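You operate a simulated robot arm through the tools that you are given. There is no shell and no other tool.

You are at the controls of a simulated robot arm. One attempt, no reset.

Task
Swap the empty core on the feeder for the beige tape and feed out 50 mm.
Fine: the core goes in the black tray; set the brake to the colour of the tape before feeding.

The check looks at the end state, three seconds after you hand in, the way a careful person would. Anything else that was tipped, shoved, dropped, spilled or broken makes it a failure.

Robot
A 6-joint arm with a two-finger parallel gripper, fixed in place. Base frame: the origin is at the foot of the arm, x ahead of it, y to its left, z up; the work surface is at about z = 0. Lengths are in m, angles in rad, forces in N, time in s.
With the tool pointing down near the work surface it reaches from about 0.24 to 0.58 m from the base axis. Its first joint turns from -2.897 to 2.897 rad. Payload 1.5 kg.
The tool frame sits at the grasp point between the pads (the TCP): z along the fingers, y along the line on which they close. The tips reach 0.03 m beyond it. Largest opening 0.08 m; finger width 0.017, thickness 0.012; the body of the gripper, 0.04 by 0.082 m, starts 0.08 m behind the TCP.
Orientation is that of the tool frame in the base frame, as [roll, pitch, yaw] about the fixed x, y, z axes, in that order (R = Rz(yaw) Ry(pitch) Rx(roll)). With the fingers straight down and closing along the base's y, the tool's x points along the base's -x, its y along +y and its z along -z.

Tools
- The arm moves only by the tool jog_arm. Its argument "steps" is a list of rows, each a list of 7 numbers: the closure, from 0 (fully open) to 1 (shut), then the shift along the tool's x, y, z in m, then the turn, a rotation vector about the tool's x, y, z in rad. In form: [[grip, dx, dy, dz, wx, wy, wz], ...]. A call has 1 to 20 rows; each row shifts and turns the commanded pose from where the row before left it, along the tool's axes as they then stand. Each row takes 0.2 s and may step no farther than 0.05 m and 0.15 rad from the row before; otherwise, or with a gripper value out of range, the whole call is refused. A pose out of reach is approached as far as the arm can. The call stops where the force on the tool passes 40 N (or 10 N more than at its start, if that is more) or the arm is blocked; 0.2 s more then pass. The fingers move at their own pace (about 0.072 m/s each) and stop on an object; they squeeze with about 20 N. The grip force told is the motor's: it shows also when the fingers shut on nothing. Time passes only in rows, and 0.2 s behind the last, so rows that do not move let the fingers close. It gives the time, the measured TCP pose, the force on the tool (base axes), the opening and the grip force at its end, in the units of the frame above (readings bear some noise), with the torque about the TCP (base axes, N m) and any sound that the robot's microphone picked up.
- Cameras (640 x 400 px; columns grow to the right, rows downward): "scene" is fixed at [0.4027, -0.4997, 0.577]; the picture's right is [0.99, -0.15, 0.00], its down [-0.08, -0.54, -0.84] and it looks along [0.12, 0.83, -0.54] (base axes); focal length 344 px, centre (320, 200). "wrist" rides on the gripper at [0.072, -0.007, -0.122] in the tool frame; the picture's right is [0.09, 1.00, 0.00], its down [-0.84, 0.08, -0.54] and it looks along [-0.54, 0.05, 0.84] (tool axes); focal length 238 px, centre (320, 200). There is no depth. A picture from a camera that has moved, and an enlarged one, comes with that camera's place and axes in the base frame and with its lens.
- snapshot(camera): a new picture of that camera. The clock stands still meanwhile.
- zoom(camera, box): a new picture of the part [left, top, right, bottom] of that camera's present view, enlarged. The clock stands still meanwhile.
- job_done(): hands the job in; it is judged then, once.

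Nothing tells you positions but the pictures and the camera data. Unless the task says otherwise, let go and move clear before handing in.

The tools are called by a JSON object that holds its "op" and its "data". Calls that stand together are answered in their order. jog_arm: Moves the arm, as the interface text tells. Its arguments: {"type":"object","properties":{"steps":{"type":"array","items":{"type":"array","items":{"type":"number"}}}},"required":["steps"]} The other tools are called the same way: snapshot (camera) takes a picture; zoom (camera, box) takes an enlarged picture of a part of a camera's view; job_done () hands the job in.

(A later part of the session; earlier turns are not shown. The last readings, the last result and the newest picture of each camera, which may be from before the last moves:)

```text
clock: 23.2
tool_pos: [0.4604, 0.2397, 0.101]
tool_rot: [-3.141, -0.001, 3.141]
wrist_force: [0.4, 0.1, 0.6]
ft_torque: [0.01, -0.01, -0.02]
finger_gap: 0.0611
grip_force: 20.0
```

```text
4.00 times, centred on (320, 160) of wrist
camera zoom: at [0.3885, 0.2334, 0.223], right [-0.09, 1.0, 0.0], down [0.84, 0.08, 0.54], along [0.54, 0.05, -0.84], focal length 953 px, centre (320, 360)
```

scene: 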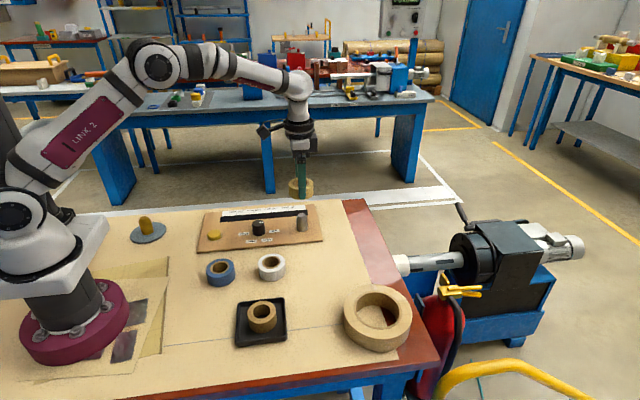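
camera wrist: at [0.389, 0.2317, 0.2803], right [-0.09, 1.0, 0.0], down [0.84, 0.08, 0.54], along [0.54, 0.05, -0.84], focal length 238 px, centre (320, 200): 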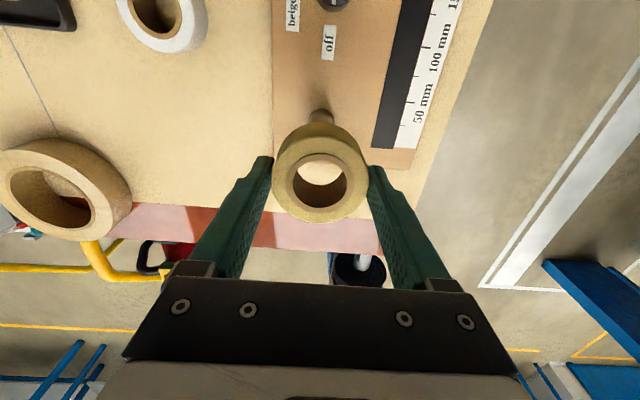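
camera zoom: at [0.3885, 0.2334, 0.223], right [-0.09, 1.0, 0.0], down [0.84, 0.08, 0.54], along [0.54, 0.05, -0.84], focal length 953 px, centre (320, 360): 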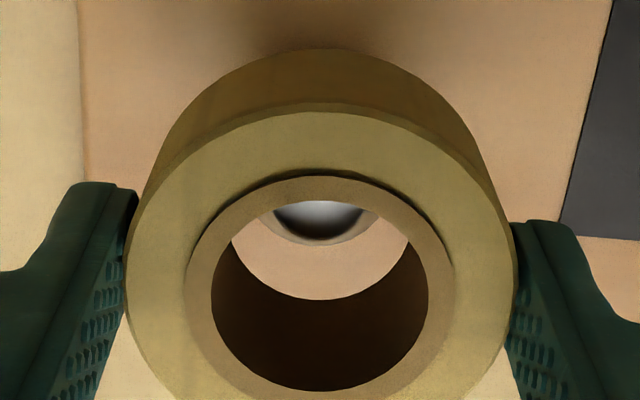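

Now the spindle is centred in the hole. I'll lower in stages, starting 22 mm, watching force.

{"op": "jog_arm", "data": {"steps": [[1, 0, -0.0003, 0.008, 0, 0, 0], [1, 0, -0.0002, 0.007, 0, 0, 0], [1, 0, -0.0002, 0.007, 0, 0, 0], [1, 0, 0, 0, 0, 0, 0]]}}

{"op": "zoom", "data": {"camera": "wrist", "box": [240, 110, 400, 210]}}

{"op": "zoom", "data": {"camera": "scene", "box": [260, 180, 340, 230]}}

```text
clock: 24.2
tool_pos: [0.4603, 0.2404, 0.0807]
tool_rot: [-3.142, -0.001, 3.142]
wrist_force: [-0.4, 0.3, 0.2]
ft_torque: [-0.04, 0.0, -0.03]
finger_gap: 0.0607
grip_force: 20.0
```

```text
4.00 times, centred on (320, 160) of wrist
camera zoom: at [0.3888, 0.233, 0.2024], right [-0.09, 1.0, 0.0], down [0.84, 0.08, 0.54], along [0.54, 0.05, -0.84], focal length 953 px, centre (320, 360)
```

zoom: 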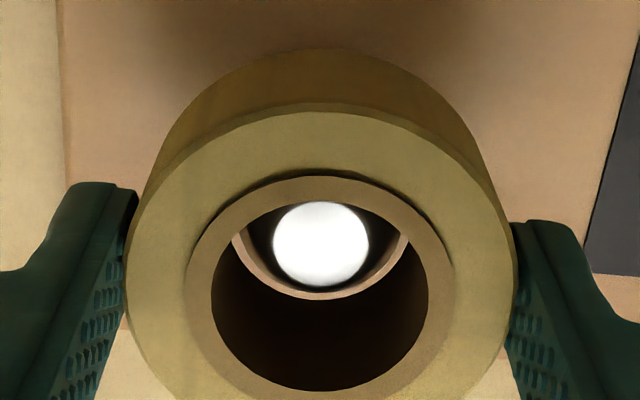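

```text
8.00 times, centred on (300, 205) of scene
camera zoom: at [0.4027, -0.4997, 0.577], right [0.99, -0.15, 0.0], down [-0.08, -0.54, -0.84], along [0.12, 0.83, -0.54], focal length 2756 px, centre (480, 160)
```

zoom: 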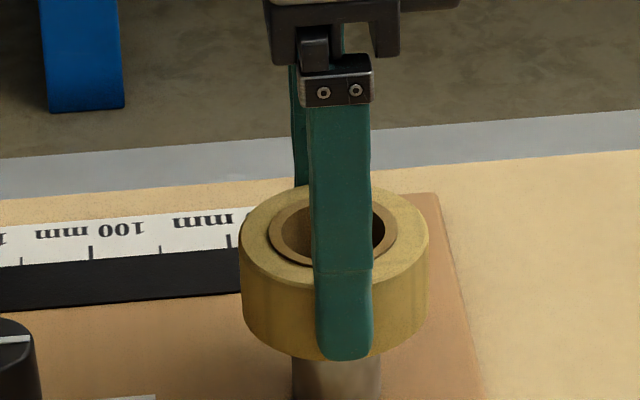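

The spindle tip is inside the hole and centred, no contact force. I'll continue down another 20 mm.

{"op": "jog_arm", "data": {"steps": [[1, 0.0003, 0, 0.007, 0, 0, 0], [1, 0, 0, 0.007, 0, 0, 0], [1, 0, 0, 0.007, 0, 0, 0], [1, 0, 0, 0, 0, 0, 0]]}}

{"op": "zoom", "data": {"camera": "wrist", "box": [240, 110, 400, 210]}}

{"op": "zoom", "data": {"camera": "scene", "box": [260, 190, 340, 240]}}

```text
clock: 25.2
tool_pos: [0.4589, 0.2398, 0.0602]
tool_rot: [-3.141, -0.001, -3.14]
wrist_force: [0.4, 0.5, -0.6]
ft_torque: [0.0, -0.01, 0.02]
finger_gap: 0.0607
grip_force: 20.1
```

```text
4.00 times, centred on (320, 160) of wrist
camera zoom: at [0.388, 0.2322, 0.1817], right [-0.09, 1.0, 0.0], down [0.84, 0.08, 0.54], along [0.54, 0.05, -0.84], focal length 953 px, centre (320, 360)
```

zoom: 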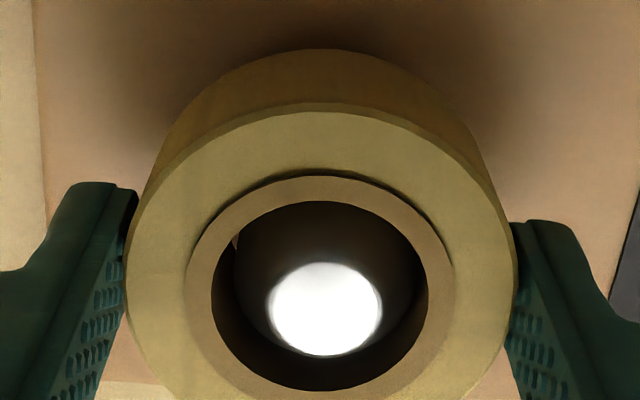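

```text
8.00 times, centred on (300, 215) of scene
camera zoom: at [0.4027, -0.4997, 0.577], right [0.99, -0.15, 0.0], down [-0.08, -0.54, -0.84], along [0.12, 0.83, -0.54], focal length 2756 px, centre (480, 80)
```

zoom: 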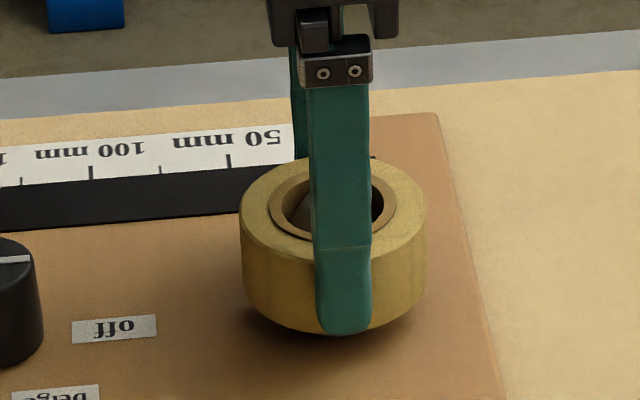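

Going on smoothly; the tape is about 1 mm low in y. I'll nudge +0.8 mm and lower the last centimetre in small steps.

{"op": "jog_arm", "data": {"steps": [[1, 0, 0.0008, 0.004, 0, 0, 0], [1, 0, 0, 0.004, 0, 0, 0], [1, 0, 0, 0.002, 0, 0, 0], [1, 0, 0, 0, 0, 0, 0]]}}

{"op": "zoom", "data": {"camera": "wrist", "box": [240, 110, 400, 210]}}

{"op": "zoom", "data": {"camera": "scene", "box": [260, 190, 340, 240]}}

```text
clock: 26.2
tool_pos: [0.4595, 0.2398, 0.0503]
tool_rot: [3.141, 0.0, -3.14]
wrist_force: [-0.3, 0.1, 0.0]
ft_torque: [-0.02, 0.02, -0.02]
finger_gap: 0.0612
grip_force: 19.3
```

```text
4.00 times, centred on (320, 160) of wrist
camera zoom: at [0.3884, 0.2319, 0.1716], right [-0.09, 1.0, 0.0], down [0.84, 0.08, 0.54], along [0.54, 0.05, -0.84], focal length 953 px, centre (320, 360)
```

zoom: 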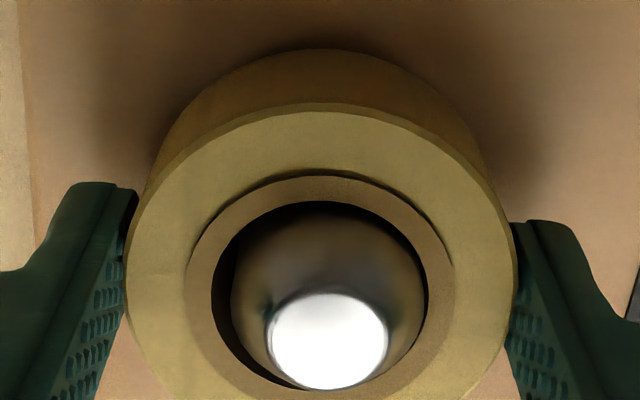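

```text
8.00 times, centred on (300, 215) of scene
camera zoom: at [0.4027, -0.4997, 0.577], right [0.99, -0.15, 0.0], down [-0.08, -0.54, -0.84], along [0.12, 0.83, -0.54], focal length 2756 px, centre (480, 80)
```

zoom: 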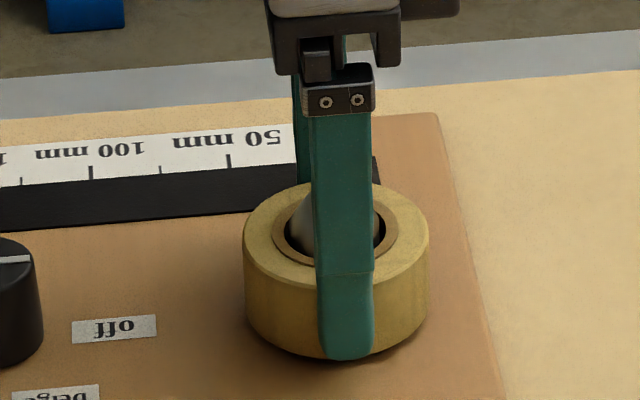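

Nearly down: about 1–2 mm above the board. I'll nudge +0.8 mm in y and lower until light contact.

{"op": "jog_arm", "data": {"steps": [[1, 0, 0.0008, 0.001, 0, 0, 0], [1, 0, 0, 0.001, 0, 0, 0], [1, 0, 0, 0, 0, 0, 0]]}}

{"op": "zoom", "data": {"camera": "wrist", "box": [240, 110, 400, 210]}}

```text
clock: 27.0
tool_pos: [0.4589, 0.2406, 0.0469]
tool_rot: [-3.141, -0.001, -3.14]
wrist_force: [0.0, -0.9, -1.2]
ft_torque: [-0.03, 0.03, 0.0]
finger_gap: 0.0613
grip_force: 20.1
```

```text
4.00 times, centred on (320, 160) of wrist
camera zoom: at [0.3883, 0.2332, 0.1698], right [-0.09, 1.0, 0.0], down [0.84, 0.08, 0.54], along [0.54, 0.05, -0.84], focal length 953 px, centre (320, 360)
```

zoom: 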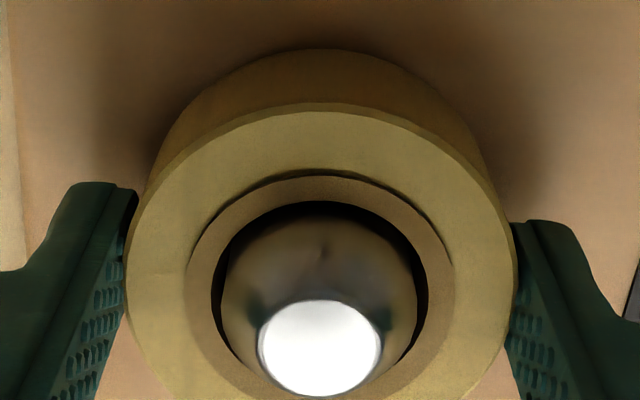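

Centred in the hole, still no contact. Two more 1 mm steps.

{"op": "jog_arm", "data": {"steps": [[1, 0, 0, 0.001, 0, 0, 0], [1, 0, 0, 0.001, 0, 0, 0], [1, 0, 0, 0, 0, 0, 0]]}}

{"op": "zoom", "data": {"camera": "scene", "box": [260, 190, 340, 240]}}

```text
clock: 27.8
tool_pos: [0.4606, 0.2401, 0.0464]
tool_rot: [3.139, 0.003, -3.14]
wrist_force: [-4.4, -4.4, 21.0]
ft_torque: [-0.34, 0.11, -0.03]
finger_gap: 0.0615
grip_force: 20.1
```

```text
8.00 times, centred on (300, 215) of scene
camera zoom: at [0.4027, -0.4997, 0.577], right [0.99, -0.15, 0.0], down [-0.08, -0.54, -0.84], along [0.12, 0.83, -0.54], focal length 2756 px, centre (480, 80)
```

zoom: 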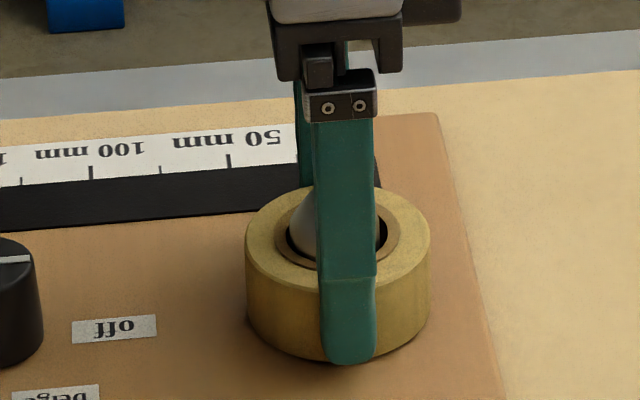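

The tape sits on the board (21 N contact). I'll ease up 1 mm, open the fingers, and rise straight up.

{"op": "jog_arm", "data": {"steps": [[1, 0, 0, -0.001, 0, 0, 0], [0.5, 0, 0, 0, 0, 0, 0], [0, 0, 0, 0, 0, 0, 0], [0, 0, 0, 0, 0, 0, 0]]}}

{"op": "zoom", "data": {"camera": "wrist", "box": [240, 110, 400, 210]}}

```text
clock: 28.8
tool_pos: [0.4588, 0.2407, 0.0457]
tool_rot: [3.141, -0.002, -3.14]
wrist_force: [0.2, -0.6, 0.8]
ft_torque: [0.01, -0.03, 0.02]
finger_gap: 0.0797
grip_force: 0.0
```

```text
4.00 times, centred on (320, 160) of wrist
camera zoom: at [0.3883, 0.2339, 0.1681], right [-0.09, 1.0, 0.0], down [0.84, 0.08, 0.54], along [0.54, 0.05, -0.84], focal length 953 px, centre (320, 360)
```

zoom: 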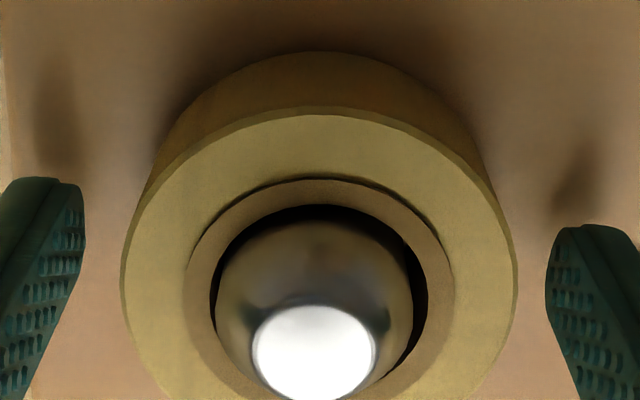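

The tape is released on the spindle. I'll rise and move toward the brake knob near (0.344, 0.239) to read its labels.

{"op": "jog_arm", "data": {"steps": [[0, 0, 0, -0.015, 0, 0, 0], [0, 0, 0, -0.03, 0, 0, 0], [0, 0, 0, -0.035, 0, 0, 0], [0, 0, 0, -0.035, 0, 0, 0], [0, 0.0385, 0, 0, 0, 0, 0], [0, 0.0385, 0, 0, 0, 0, 0], [0, 0.0385, 0, 0, 0, 0, 0], [0, 0, 0, 0, 0, 0, 0], [0, 0, 0, 0, 0, 0, 0]]}}

{"op": "snapshot", "data": {"camera": "wrist"}}

{"op": "zoom", "data": {"camera": "wrist", "box": [240, 60, 400, 160]}}

{"op": "zoom", "data": {"camera": "scene", "box": [190, 195, 350, 295]}}

```text
clock: 30.8
tool_pos: [0.3412, 0.24, 0.1644]
tool_rot: [3.141, -0.002, -3.141]
wrist_force: [-0.1, -0.1, 0.8]
ft_torque: [-0.01, 0.03, 0.01]
finger_gap: 0.0801
grip_force: 0.1
```

```text
taken
camera wrist: at [0.2711, 0.2328, 0.2866], right [-0.09, 1.0, 0.0], down [0.84, 0.08, 0.54], along [0.54, 0.05, -0.84], focal length 238 px, centre (320, 200)
```

wrist: 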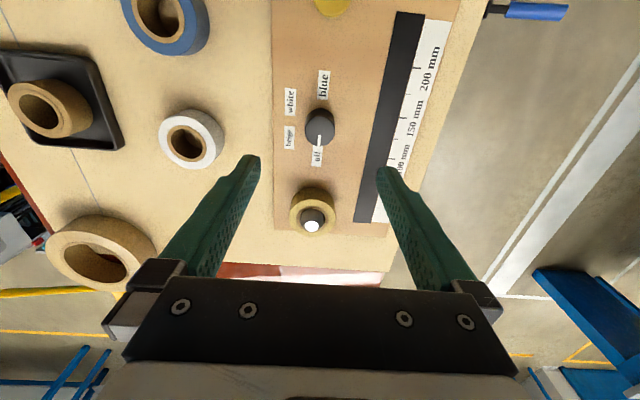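

```text
4.00 times, centred on (320, 110) of wrist
camera zoom: at [0.2711, 0.2328, 0.2866], right [-0.09, 1.0, 0.0], down [0.84, 0.08, 0.54], along [0.54, 0.05, -0.84], focal length 953 px, centre (320, 560)
```

zoom: 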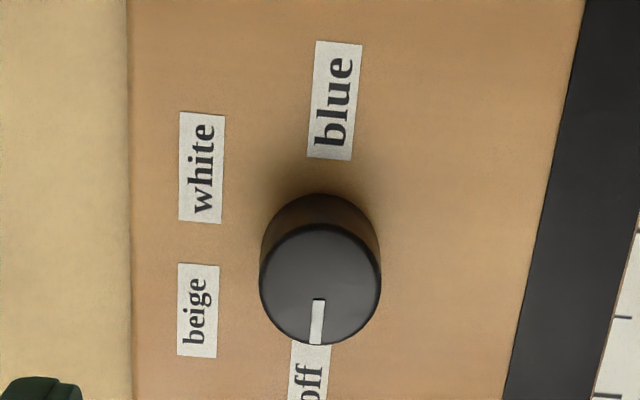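

```text
4.00 times, centred on (270, 245) of scene
camera zoom: at [0.4027, -0.4997, 0.577], right [0.99, -0.15, 0.0], down [-0.08, -0.54, -0.84], along [0.12, 0.83, -0.54], focal length 1378 px, centre (520, 20)
```

zoom: 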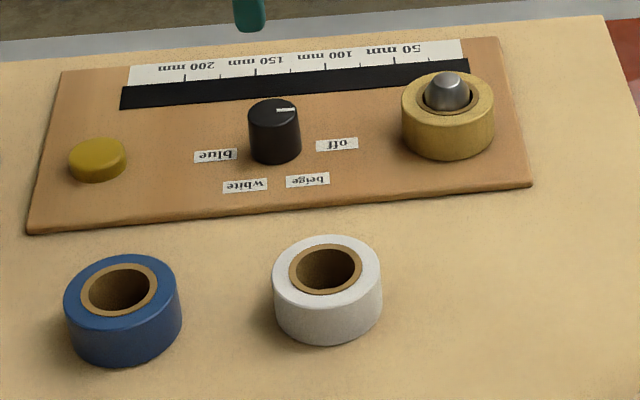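

The beige tape sits on the spindle. The knob (about 31 mm wide, top z≈0.038) is at (0.345, 0.2395) pointing to "off" (+x); "beige" lies 60° clockwise from above. I'll centre over the knob and descend part-way to re-measure.

{"op": "jog_arm", "data": {"steps": [[0, -0.002, -0.0005, 0.03, 0, 0, 0], [0, 0, 0, 0.03, 0, 0, 0], [0, 0, 0, 0.02, 0, 0, 0], [0, 0, 0, 0, 0, 0, 0], [0, 0, 0, 0, 0, 0, 0]]}}

{"op": "zoom", "data": {"camera": "wrist", "box": [240, 100, 400, 200]}}

{"op": "zoom", "data": {"camera": "scene", "box": [220, 190, 300, 240]}}

```text
clock: 32.0
tool_pos: [0.3444, 0.2386, 0.084]
tool_rot: [-3.141, -0.001, 3.141]
wrist_force: [0.2, -0.8, -0.9]
ft_torque: [-0.02, 0.04, 0.01]
finger_gap: 0.08
grip_force: 0.1
```

```text
4.00 times, centred on (320, 150) of wrist
camera zoom: at [0.2745, 0.2319, 0.2066], right [-0.09, 1.0, 0.0], down [0.84, 0.08, 0.54], along [0.54, 0.05, -0.84], focal length 953 px, centre (320, 400)
```

zoom: 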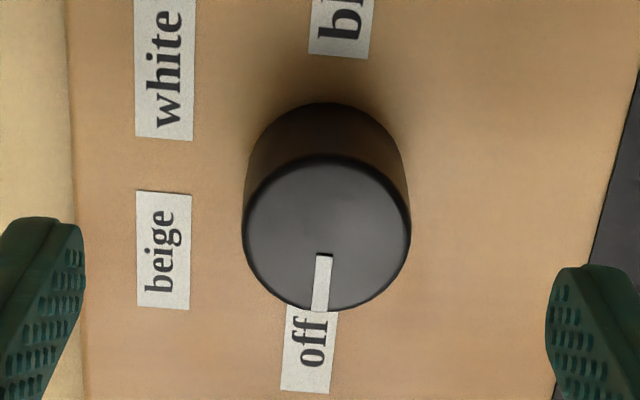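

```text
8.00 times, centred on (260, 215) of scene
camera zoom: at [0.4027, -0.4997, 0.577], right [0.99, -0.15, 0.0], down [-0.08, -0.54, -0.84], along [0.12, 0.83, -0.54], focal length 2756 px, centre (800, 80)
```

zoom: 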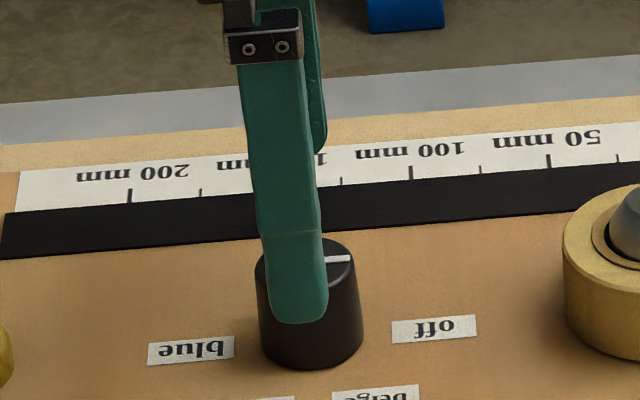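

The knob axis re-measures at (0.3456, 0.2395); the grip centre is about 1 mm off each way. I'll correct and go down around the knob, then check before closing.

{"op": "jog_arm", "data": {"steps": [[0, 0.001, 0.0008, 0.015, 0, 0, 0], [0, 0, 0, 0.015, 0, 0, 0], [0, 0, 0, 0.008, 0, 0, 0], [0, 0, 0, 0, 0, 0, 0], [0, 0, 0, 0, 0, 0, 0]]}}

{"op": "zoom", "data": {"camera": "wrist", "box": [240, 110, 400, 210]}}

```text
clock: 33.2
tool_pos: [0.3442, 0.2409, 0.0452]
tool_rot: [3.14, -0.001, -3.141]
wrist_force: [0.5, 0.4, 0.9]
ft_torque: [0.01, -0.02, 0.01]
finger_gap: 0.0799
grip_force: 0.1
```

```text
4.00 times, centred on (320, 160) of wrist
camera zoom: at [0.2729, 0.2331, 0.1679], right [-0.09, 1.0, 0.0], down [0.84, 0.08, 0.54], along [0.54, 0.05, -0.84], focal length 953 px, centre (320, 360)
```

zoom: 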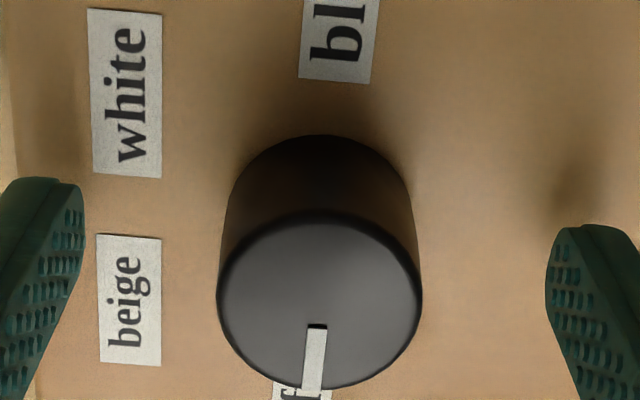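

The knob is centred between the fingers within half a millimetre. I'll close on it.

{"op": "jog_arm", "data": {"steps": [[1, 0, 0, 0, 0, 0, 0], [1, 0, 0, 0, 0, 0, 0], [1, 0, 0, 0, 0, 0, 0], [1, 0, 0, 0, 0, 0, 0], [1, 0, 0, 0, 0, 0, 0]]}}

{"op": "zoom", "data": {"camera": "wrist", "box": [240, 110, 400, 210]}}

```text
clock: 34.4
tool_pos: [0.3433, 0.239, 0.0461]
tool_rot: [-3.141, 0.0, -3.14]
wrist_force: [0.7, -1.3, 0.4]
ft_torque: [-0.05, -0.02, 0.03]
finger_gap: 0.0334
grip_force: 40.9
```

```text
4.00 times, centred on (320, 160) of wrist
camera zoom: at [0.2729, 0.2331, 0.168], right [-0.09, 1.0, 0.0], down [0.84, 0.08, 0.54], along [0.54, 0.05, -0.84], focal length 953 px, centre (320, 360)
```

zoom: 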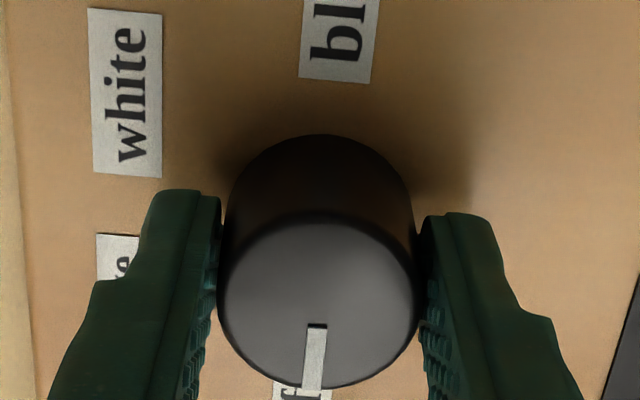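

Knob gripped (33 mm). I'll turn about tool z by +0.3 rad (clockwise from above, toward "beige") and check it follows.

{"op": "jog_arm", "data": {"steps": [[1, 0, 0, 0, 0, 0, 0.1], [1, 0, 0, 0, 0, 0, 0.1], [1, 0, 0, 0, 0, 0, 0.1], [1, 0, 0, 0, 0, 0, 0]]}}

{"op": "snapshot", "data": {"camera": "wrist"}}

{"op": "zoom", "data": {"camera": "wrist", "box": [240, 110, 400, 210]}}

```text
clock: 35.3
tool_pos: [0.3449, 0.2404, 0.0451]
tool_rot: [-3.141, 0.001, 2.845]
wrist_force: [-2.3, -4.8, 8.6]
ft_torque: [-0.21, -0.04, 0.03]
finger_gap: 0.0333
grip_force: 40.9
stopped in row 4: the force on the tool passed its limit at 42 N (the readings are from after the stop); the commanded pose is now the measured one
```

```text
taken
camera wrist: at [0.2743, 0.2549, 0.168], right [0.2, 0.98, 0.0], down [0.82, -0.17, 0.54], along [0.53, -0.11, -0.84], focal length 238 px, centre (320, 200)
```

wrist: 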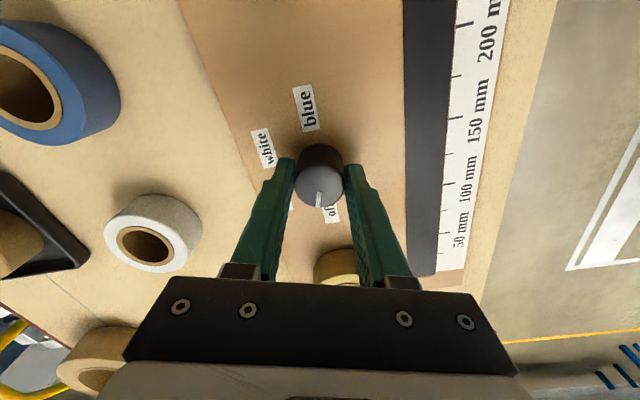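

```text
4.00 times, centred on (320, 160) of wrist
camera zoom: at [0.2743, 0.2549, 0.168], right [0.2, 0.98, 0.0], down [0.82, -0.17, 0.54], along [0.53, -0.11, -0.84], focal length 953 px, centre (320, 360)
```

zoom: 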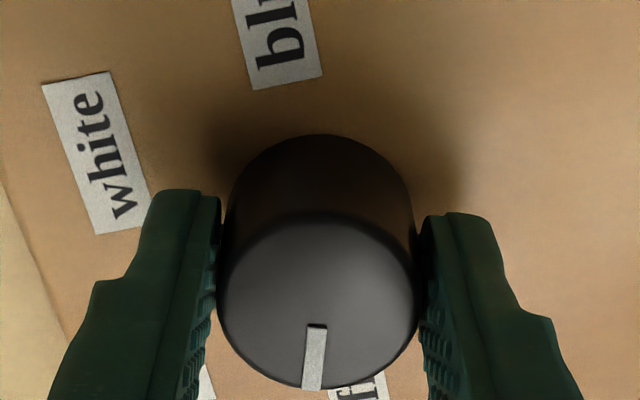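

The knob follows the gripper (pointer moved ~17° toward beige), though sideways load built up to the limit. I'll continue in smaller chunks and watch the force.

{"op": "jog_arm", "data": {"steps": [[1, 0, 0, 0, 0, 0, 0.06], [1, 0, 0, 0, 0, 0, 0.06], [1, 0, 0, 0, 0, 0, 0]]}}

```text
clock: 36.1
tool_pos: [0.3437, 0.2414, 0.0464]
tool_rot: [-3.141, -0.001, 2.725]
wrist_force: [-16.5, -2.9, 31.9]
ft_torque: [-0.1, 0.63, -0.02]
finger_gap: 0.0329
grip_force: 41.0
```

The tool is pressing down ~32 N and +x ~16 N on the knob from pose drift. I'll relieve this with a small up/back shift.

{"op": "jog_arm", "data": {"steps": [[1, 0.0008, 0.0003, -0.0015, 0, 0, 0], [1, 0, 0, 0, 0, 0, 0]]}}

```text
clock: 36.7
tool_pos: [0.3438, 0.2421, 0.0461]
tool_rot: [-3.141, -0.001, 2.726]
wrist_force: [9.7, 6.8, -31.7]
ft_torque: [0.24, -0.32, -0.02]
finger_gap: 0.033
grip_force: 41.1
```

Overcorrected (about 42 N/mm stiffness). I'll step halfway back.

{"op": "jog_arm", "data": {"steps": [[1, -0.0003, 0, 0.00075, 0, 0, 0], [1, 0, 0, 0, 0, 0, 0]]}}

{"op": "zoom", "data": {"camera": "wrist", "box": [240, 110, 400, 210]}}

```text
clock: 37.3
tool_pos: [0.3445, 0.2411, 0.0467]
tool_rot: [-3.139, -0.001, 2.724]
wrist_force: [14.4, 3.9, -36.1]
ft_torque: [0.02, -0.45, 0.02]
finger_gap: 0.0331
grip_force: 41.3
```

```text
4.00 times, centred on (320, 160) of wrist
camera zoom: at [0.2765, 0.2634, 0.1684], right [0.32, 0.95, 0.0], down [0.8, -0.27, 0.54], along [0.51, -0.17, -0.84], focal length 953 px, centre (320, 360)
```

zoom: 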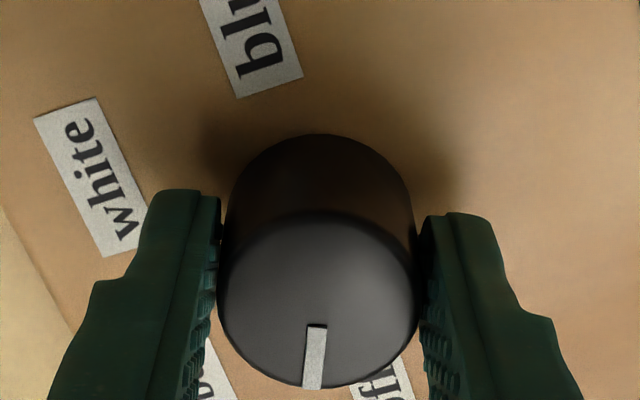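

Small moves don't relieve the load reliably, so I'll release the knob slightly, let the arm settle, and check where knob and gripper stand.

{"op": "jog_arm", "data": {"steps": [[0.4, 0, 0, 0, 0, 0, 0], [0.4, 0, 0, 0, 0, 0, 0], [0.4, 0, 0, 0, 0, 0, 0]]}}

{"op": "zoom", "data": {"camera": "wrist", "box": [240, 110, 400, 210]}}

```text
clock: 38.1
tool_pos: [0.3437, 0.2404, 0.047]
tool_rot: [3.141, 0.0, 2.725]
wrist_force: [0.9, 0.2, 0.3]
ft_torque: [-0.01, 0.01, -0.01]
finger_gap: 0.0481
grip_force: 0.0
```

```text
4.00 times, centred on (320, 160) of wrist
camera zoom: at [0.2763, 0.2636, 0.1689], right [0.32, 0.95, 0.0], down [0.8, -0.27, 0.54], along [0.51, -0.17, -0.84], focal length 953 px, centre (320, 360)
```

zoom: 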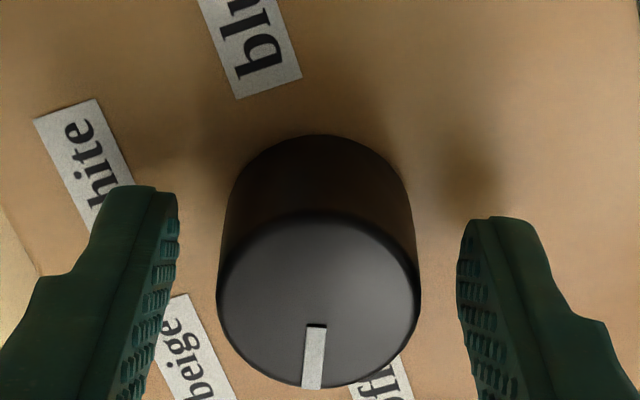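

The knob stayed where it was turned (about 24°), load gone. I'll re-grip and turn another 0.2 rad.

{"op": "jog_arm", "data": {"steps": [[1, 0, 0, 0, 0, 0, 0], [1, 0, 0, 0, 0, 0, 0], [1, 0, 0, 0, 0, 0, 0], [1, 0, 0, 0, 0, 0, 0.1], [1, 0, 0, 0, 0, 0, 0.1], [1, 0, 0, 0, 0, 0, 0]]}}

```text
clock: 39.5
tool_pos: [0.3433, 0.2414, 0.0467]
tool_rot: [3.141, -0.001, 2.524]
wrist_force: [8.5, 1.2, -6.8]
ft_torque: [0.09, -0.3, 0.0]
finger_gap: 0.0329
grip_force: 41.5
```

Good, low load. Turned 0.617 rad so far; another 0.2 rad.

{"op": "jog_arm", "data": {"steps": [[1, 0, 0, 0, 0, 0, 0.1], [1, 0, 0, 0, 0, 0, 0.1], [1, 0, 0, 0, 0, 0, 0]]}}

```text
clock: 40.3
tool_pos: [0.3438, 0.2411, 0.0462]
tool_rot: [3.141, 0.0, 2.324]
wrist_force: [18.2, -1.1, 1.8]
ft_torque: [0.04, -0.51, 0.0]
finger_gap: 0.0331
grip_force: 41.2
```

Load is 18 N sideways; the remaining turn is 0.23 rad to reach 60° in total.

{"op": "jog_arm", "data": {"steps": [[1, 0, 0, 0, 0, 0, 0.115], [1, 0, 0, 0, 0, 0, 0.115], [1, 0, 0, 0, 0, 0, 0]]}}

{"op": "snapshot", "data": {"camera": "wrist"}}

{"op": "zoom", "data": {"camera": "scene", "box": [220, 190, 300, 240]}}

```text
clock: 41.1
tool_pos: [0.3427, 0.241, 0.0459]
tool_rot: [3.139, 0.0, 2.092]
wrist_force: [30.8, -0.7, 0.8]
ft_torque: [-0.05, -0.87, 0.02]
finger_gap: 0.0329
grip_force: 41.2
```

```text
taken
camera wrist: at [0.3029, 0.2998, 0.1688], right [0.82, 0.58, 0.0], down [0.48, -0.69, 0.54], along [0.31, -0.44, -0.84], focal length 238 px, centre (320, 200)
```

wrist: 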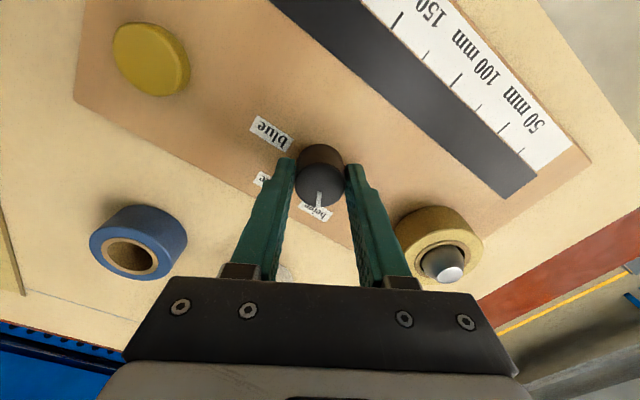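

```text
8.00 times, centred on (260, 215) of scene
camera zoom: at [0.4027, -0.4997, 0.577], right [0.99, -0.15, 0.0], down [-0.08, -0.54, -0.84], along [0.12, 0.83, -0.54], focal length 2756 px, centre (800, 80)
```

zoom: 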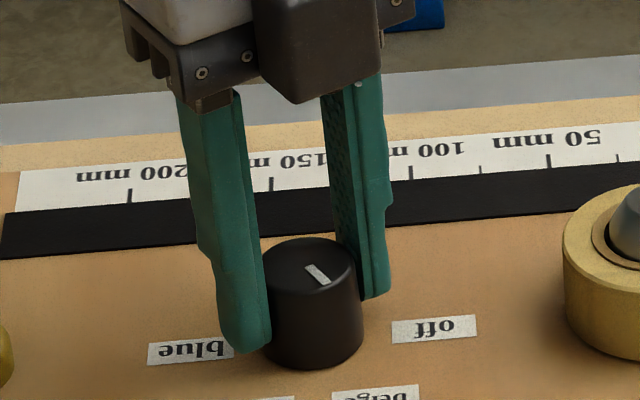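

The pointer now points at "beige". I'll let go of the knob and check that it stays.

{"op": "jog_arm", "data": {"steps": [[0.4, 0, 0, 0, 0, 0, 0], [0.2, 0, 0, 0, 0, 0, 0], [0.2, 0, 0, 0, 0, 0, 0]]}}

{"op": "zoom", "data": {"camera": "wrist", "box": [224, 110, 416, 230]}}

{"op": "zoom", "data": {"camera": "scene", "box": [220, 200, 300, 250]}}

```text
clock: 41.9
tool_pos: [0.3419, 0.2416, 0.0473]
tool_rot: [-3.139, 0.0, 2.093]
wrist_force: [0.7, -0.1, 0.1]
ft_torque: [0.02, -0.01, 0.06]
finger_gap: 0.0643
grip_force: 0.1
```

```text
3.33 times, centred on (320, 170) of wrist
camera zoom: at [0.302, 0.2997, 0.1683], right [0.82, 0.58, 0.0], down [0.49, -0.69, 0.54], along [0.31, -0.44, -0.84], focal length 794 px, centre (320, 300)
```

zoom: 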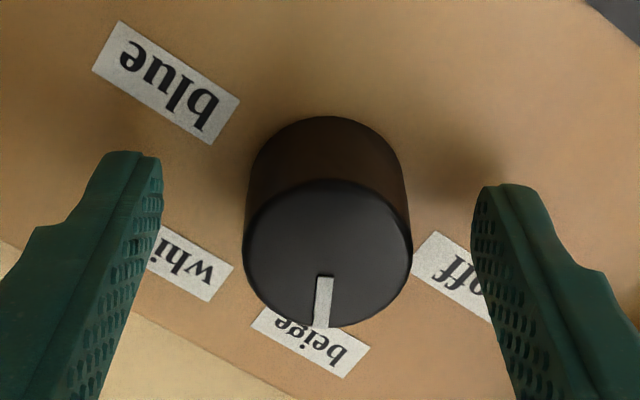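

```text
8.00 times, centred on (260, 225) of scene
camera zoom: at [0.4027, -0.4997, 0.577], right [0.99, -0.15, 0.0], down [-0.08, -0.54, -0.84], along [0.12, 0.83, -0.54], focal length 2756 px, centre (800, 0)
```

zoom: 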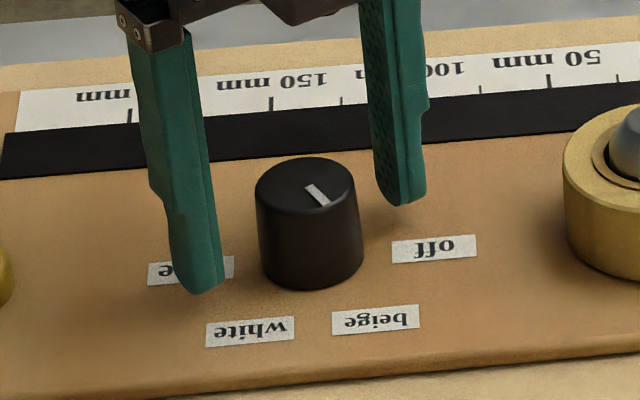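

The knob stays pointing at "beige". I'll lift clear, turn the gripper back, and move toward the yellow button near (0.231, 0.236).

{"op": "jog_arm", "data": {"steps": [[0, 0, 0, -0.02, 0, 0, 0], [0, 0, 0, -0.04, 0, 0, 0], [0, 0, 0, -0.045, 0, 0, 0], [0, 0, 0, 0, 0, 0, -0.1496], [0, 0, 0, 0, 0, 0, -0.1496], [0, 0, 0, 0, 0, 0, -0.1496], [0, 0, 0, 0, 0, 0, -0.1496], [0, 0, 0, 0, 0, 0, -0.1496], [0, 0, 0, 0, 0, 0, -0.1496], [0, 0, 0, 0, 0, 0, -0.1496], [0, 0, 0, 0, 0, 0, 0]]}}

{"op": "snapshot", "data": {"camera": "wrist"}}

{"op": "zoom", "data": {"camera": "scene", "box": [190, 195, 350, 295]}}

{"op": "zoom", "data": {"camera": "scene", "box": [240, 210, 288, 240]}}

```text
clock: 44.3
tool_pos: [0.3444, 0.2415, 0.1518]
tool_rot: [3.14, 0.0, -3.14]
wrist_force: [0.0, 0.4, 0.2]
ft_torque: [-0.01, 0.0, 0.02]
finger_gap: 0.0796
grip_force: 0.0
```

```text
taken
camera wrist: at [0.2727, 0.2338, 0.2734], right [-0.09, 1.0, 0.0], down [0.84, 0.08, 0.54], along [0.54, 0.05, -0.84], focal length 238 px, centre (320, 200)
```

wrist: 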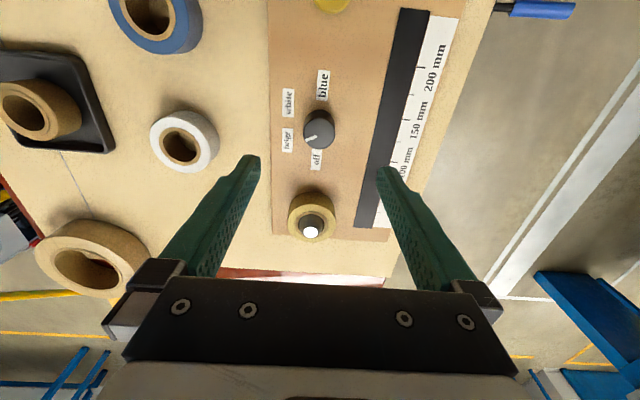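

```text
4.00 times, centred on (270, 245) of scene
camera zoom: at [0.4027, -0.4997, 0.577], right [0.99, -0.15, 0.0], down [-0.08, -0.54, -0.84], along [0.12, 0.83, -0.54], focal length 1378 px, centre (520, 20)
```

zoom: 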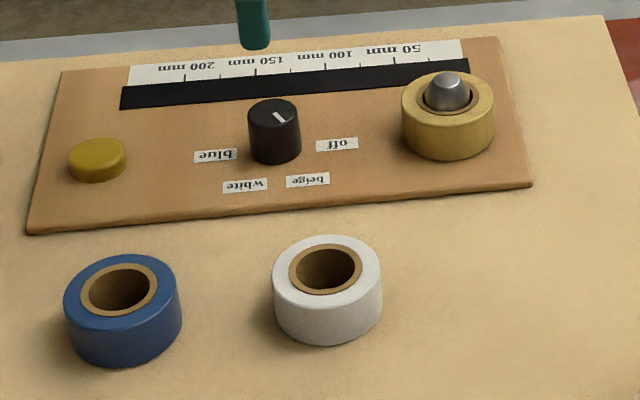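

```text
13.33 times, centred on (264, 225) of scene
camera zoom: at [0.4027, -0.4997, 0.577], right [0.99, -0.15, 0.0], down [-0.08, -0.54, -0.84], along [0.12, 0.83, -0.54], focal length 4592 px, centre (1067, -133)
```

zoom: 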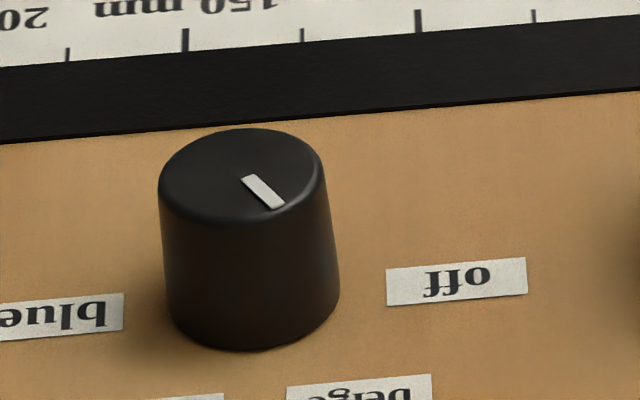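

{"op": "zoom", "data": {"camera": "wrist", "box": [272, 80, 368, 140]}}

{"op": "zoom", "data": {"camera": "wrist", "box": [270, 150, 430, 250]}}

```text
6.67 times, centred on (320, 110) of wrist
camera zoom: at [0.2727, 0.2338, 0.2734], right [-0.09, 1.0, 0.0], down [0.84, 0.08, 0.54], along [0.54, 0.05, -0.84], focal length 1589 px, centre (320, 800)
```

zoom: 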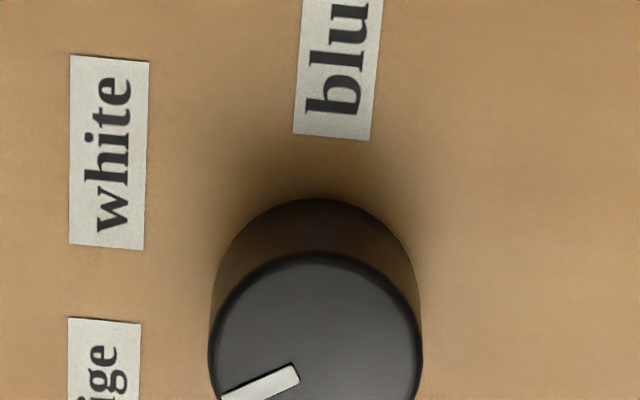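

```text
4.00 times, centred on (350, 200) of wrist
camera zoom: at [0.2727, 0.2338, 0.2734], right [-0.09, 1.0, 0.0], down [0.84, 0.08, 0.54], along [0.54, 0.05, -0.84], focal length 953 px, centre (200, 200)
```

zoom: 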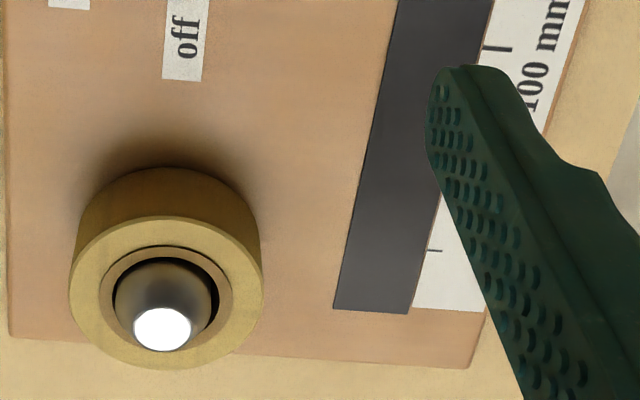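

The pointer is on "beige" (turned 60°, no slip). Now I'll close the fingers and move above the yellow button to locate it precisely.

{"op": "jog_arm", "data": {"steps": [[1, 0.0378, -0.0018, 0, 0, 0, 0], [1, 0.0378, -0.0018, 0, 0, 0, 0], [1, 0.0378, -0.0018, 0, 0, 0, 0], [1, 0, 0, 0, 0, 0, 0], [1, 0, 0, 0, 0, 0, 0]]}}

{"op": "snapshot", "data": {"camera": "wrist"}}

{"op": "zoom", "data": {"camera": "wrist", "box": [240, 80, 400, 180]}}

{"op": "zoom", "data": {"camera": "scene", "box": [180, 200, 260, 250]}}

```text
clock: 45.5
tool_pos: [0.2305, 0.2333, 0.1505]
tool_rot: [3.14, 0.0, 3.14]
wrist_force: [-0.5, 0.7, 0.0]
ft_torque: [0.01, 0.0, 0.0]
finger_gap: 0.0003
grip_force: 19.5
```

```text
taken
camera wrist: at [0.1601, 0.2267, 0.2736], right [-0.09, 1.0, 0.0], down [0.84, 0.08, 0.54], along [0.54, 0.05, -0.84], focal length 238 px, centre (320, 200)
```

wrist: 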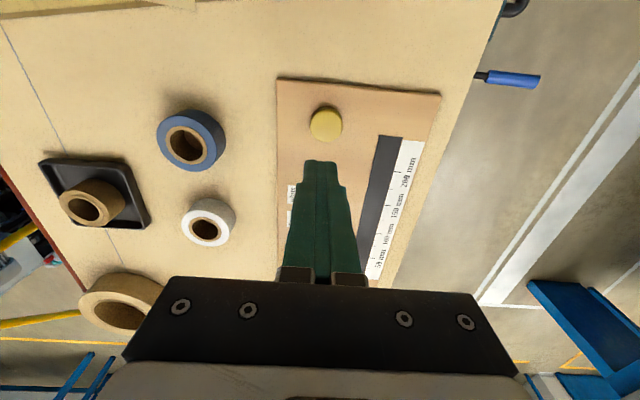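

```text
4.00 times, centred on (320, 130) of wrist
camera zoom: at [0.1601, 0.2267, 0.2736], right [-0.09, 1.0, 0.0], down [0.84, 0.08, 0.54], along [0.54, 0.05, -0.84], focal length 953 px, centre (320, 480)
```

zoom: 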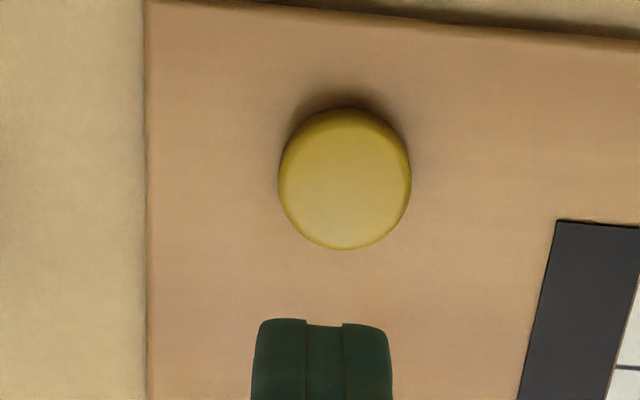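

```text
8.00 times, centred on (220, 225) of scene
camera zoom: at [0.4027, -0.4997, 0.577], right [0.99, -0.15, 0.0], down [-0.08, -0.54, -0.84], along [0.12, 0.83, -0.54], focal length 2756 px, centre (1120, 0)
```

zoom: 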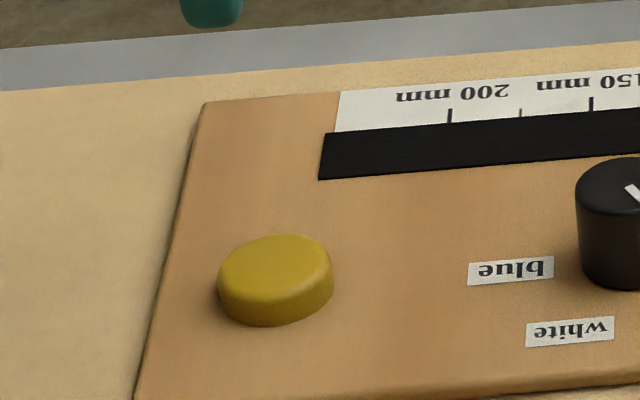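

The button (35 mm wide, top about z=0.018) is centred near (0.2294, 0.2396). I'll align over it and go down to roughly 15 mm above it, then check height.

{"op": "jog_arm", "data": {"steps": [[1, 0.0028, 0.0055, 0.03, 0, 0, 0], [1, 0, 0, 0.03, 0, 0, 0], [1, 0, 0, 0.025, 0, 0, 0], [1, 0, 0, 0, 0, 0, 0], [1, 0, 0, 0, 0, 0, 0]]}}

{"op": "zoom", "data": {"camera": "wrist", "box": [240, 100, 400, 200]}}

{"op": "zoom", "data": {"camera": "scene", "box": [190, 200, 254, 240]}}

{"op": "zoom", "data": {"camera": "scene", "box": [220, 200, 332, 270]}}

```text
clock: 46.7
tool_pos: [0.2271, 0.2388, 0.067]
tool_rot: [3.141, 0.001, 3.141]
wrist_force: [0.2, 0.3, -0.1]
ft_torque: [0.0, 0.03, 0.0]
finger_gap: 0.0
grip_force: 20.2
```

```text
4.00 times, centred on (320, 150) of wrist
camera zoom: at [0.1566, 0.2324, 0.189], right [-0.09, 1.0, 0.0], down [0.84, 0.08, 0.54], along [0.54, 0.05, -0.84], focal length 953 px, centre (320, 400)
```

zoom: 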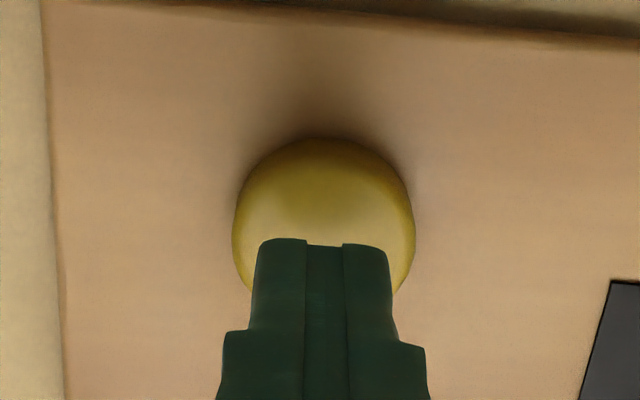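

```text
10.00 times, centred on (222, 220) of scene
camera zoom: at [0.4027, -0.4997, 0.577], right [0.99, -0.15, 0.0], down [-0.08, -0.54, -0.84], along [0.12, 0.83, -0.54], focal length 3444 px, centre (1300, 0)
```

zoom: 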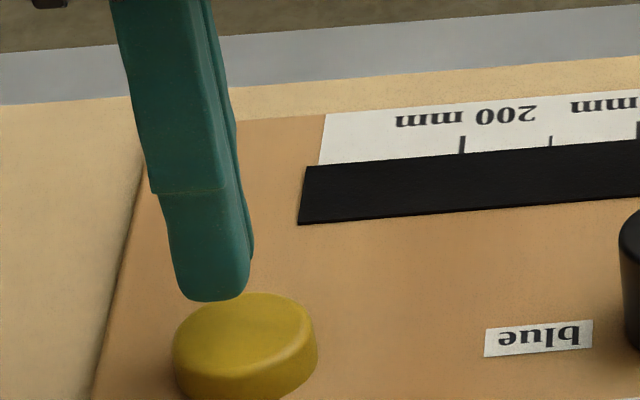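

```text
5.71 times, centred on (276, 235) of scene
camera zoom: at [0.4027, -0.4997, 0.577], right [0.99, -0.15, 0.0], down [-0.08, -0.54, -0.84], along [0.12, 0.83, -0.54], focal length 1968 px, centre (571, 0)
```

zoom: 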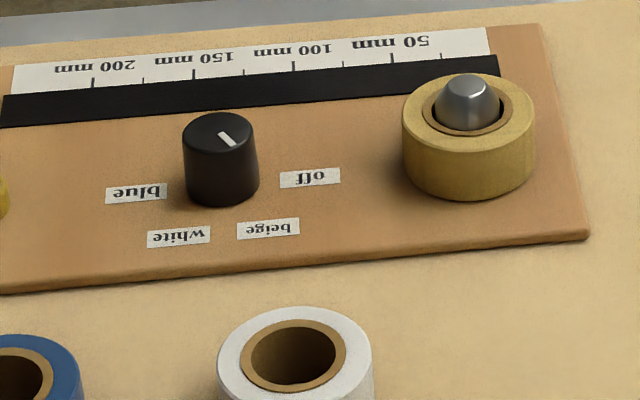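

The tips are aligned over the button, about 20 mm above it; the scale is clean and no tape has been fed yet. I'll lower 15 mm and check again.

{"op": "jog_arm", "data": {"steps": [[1, 0, 0, 0.008, 0, 0, 0], [1, 0, 0, 0.007, 0, 0, 0], [1, 0, 0, 0, 0, 0, 0]]}}

{"op": "zoom", "data": {"camera": "scene", "box": [190, 210, 238, 240]}}

{"op": "zoom", "data": {"camera": "wrist", "box": [240, 100, 400, 200]}}

```text
clock: 47.5
tool_pos: [0.2282, 0.2402, 0.052]
tool_rot: [-3.141, 0.0, 3.14]
wrist_force: [0.7, -0.3, 0.3]
ft_torque: [0.0, -0.04, -0.02]
finger_gap: 0.0001
grip_force: 20.0
```

```text
13.33 times, centred on (214, 225) of scene
camera zoom: at [0.4027, -0.4997, 0.577], right [0.99, -0.15, 0.0], down [-0.08, -0.54, -0.84], along [0.12, 0.83, -0.54], focal length 4592 px, centre (1733, -133)
```

zoom: 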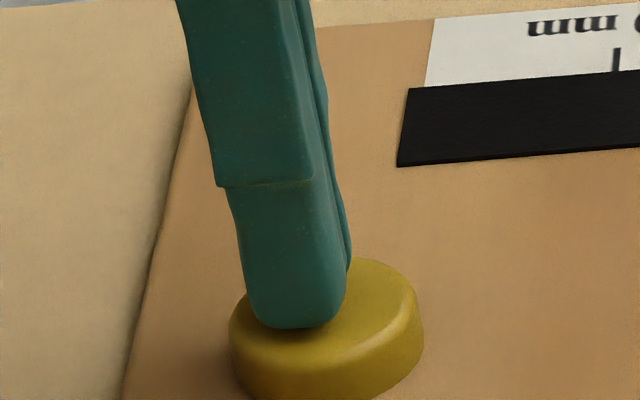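

```text
4.00 times, centred on (320, 150) of wrist
camera zoom: at [0.1566, 0.2329, 0.1743], right [-0.09, 1.0, 0.0], down [0.84, 0.08, 0.54], along [0.54, 0.05, -0.84], focal length 953 px, centre (320, 400)
```

zoom: 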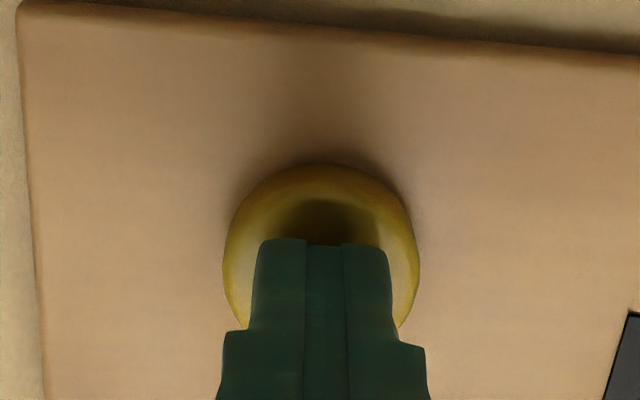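

The tips hover about 5 mm over the button. I'll approach in small steps watching the force and sound.

{"op": "jog_arm", "data": {"steps": [[1, 0, 0, 0.003, 0, 0, 0]]}}

{"op": "zoom", "data": {"camera": "scene", "box": [190, 210, 238, 240]}}

```text
clock: 47.9
tool_pos: [0.2281, 0.2401, 0.0476]
tool_rot: [-3.141, 0.001, 3.14]
wrist_force: [-0.5, -0.6, 2.3]
ft_torque: [-0.03, 0.03, 0.02]
finger_gap: 0.0001
grip_force: 20.3
```

```text
13.33 times, centred on (214, 225) of scene
camera zoom: at [0.4027, -0.4997, 0.577], right [0.99, -0.15, 0.0], down [-0.08, -0.54, -0.84], along [0.12, 0.83, -0.54], focal length 4592 px, centre (1733, -133)
```

zoom: 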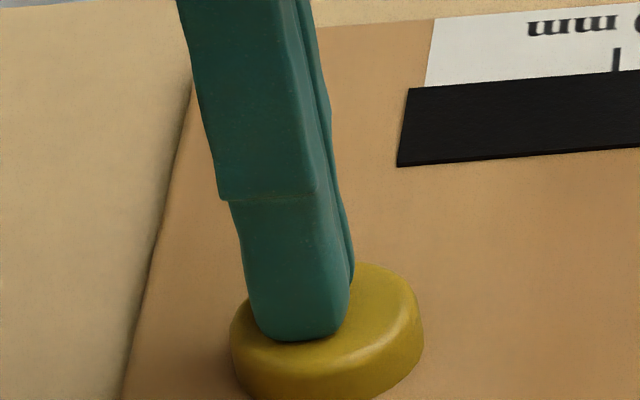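

The tips just touch the button (about 2 N). I'll make a brief press: 2 mm down and straight back up, then look at the scale.

{"op": "jog_arm", "data": {"steps": [[1, 0, 0, 0.002, 0, 0, 0], [1, 0, 0, -0.005, 0, 0, 0]]}}

{"op": "zoom", "data": {"camera": "scene", "box": [220, 200, 332, 270]}}

```text
clock: 48.5
tool_pos: [0.2272, 0.2414, 0.0511]
tool_rot: [-3.141, -0.003, 3.141]
wrist_force: [-0.5, -0.1, -0.6]
ft_torque: [-0.03, 0.0, 0.0]
finger_gap: 0.0
grip_force: 19.8
heard: click
```

```text
5.71 times, centred on (276, 235) of scene
camera zoom: at [0.4027, -0.4997, 0.577], right [0.99, -0.15, 0.0], down [-0.08, -0.54, -0.84], along [0.12, 0.83, -0.54], focal length 1968 px, centre (571, 0)
```

zoom: 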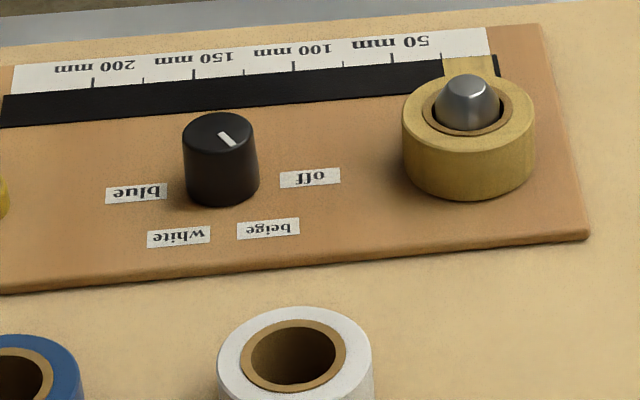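

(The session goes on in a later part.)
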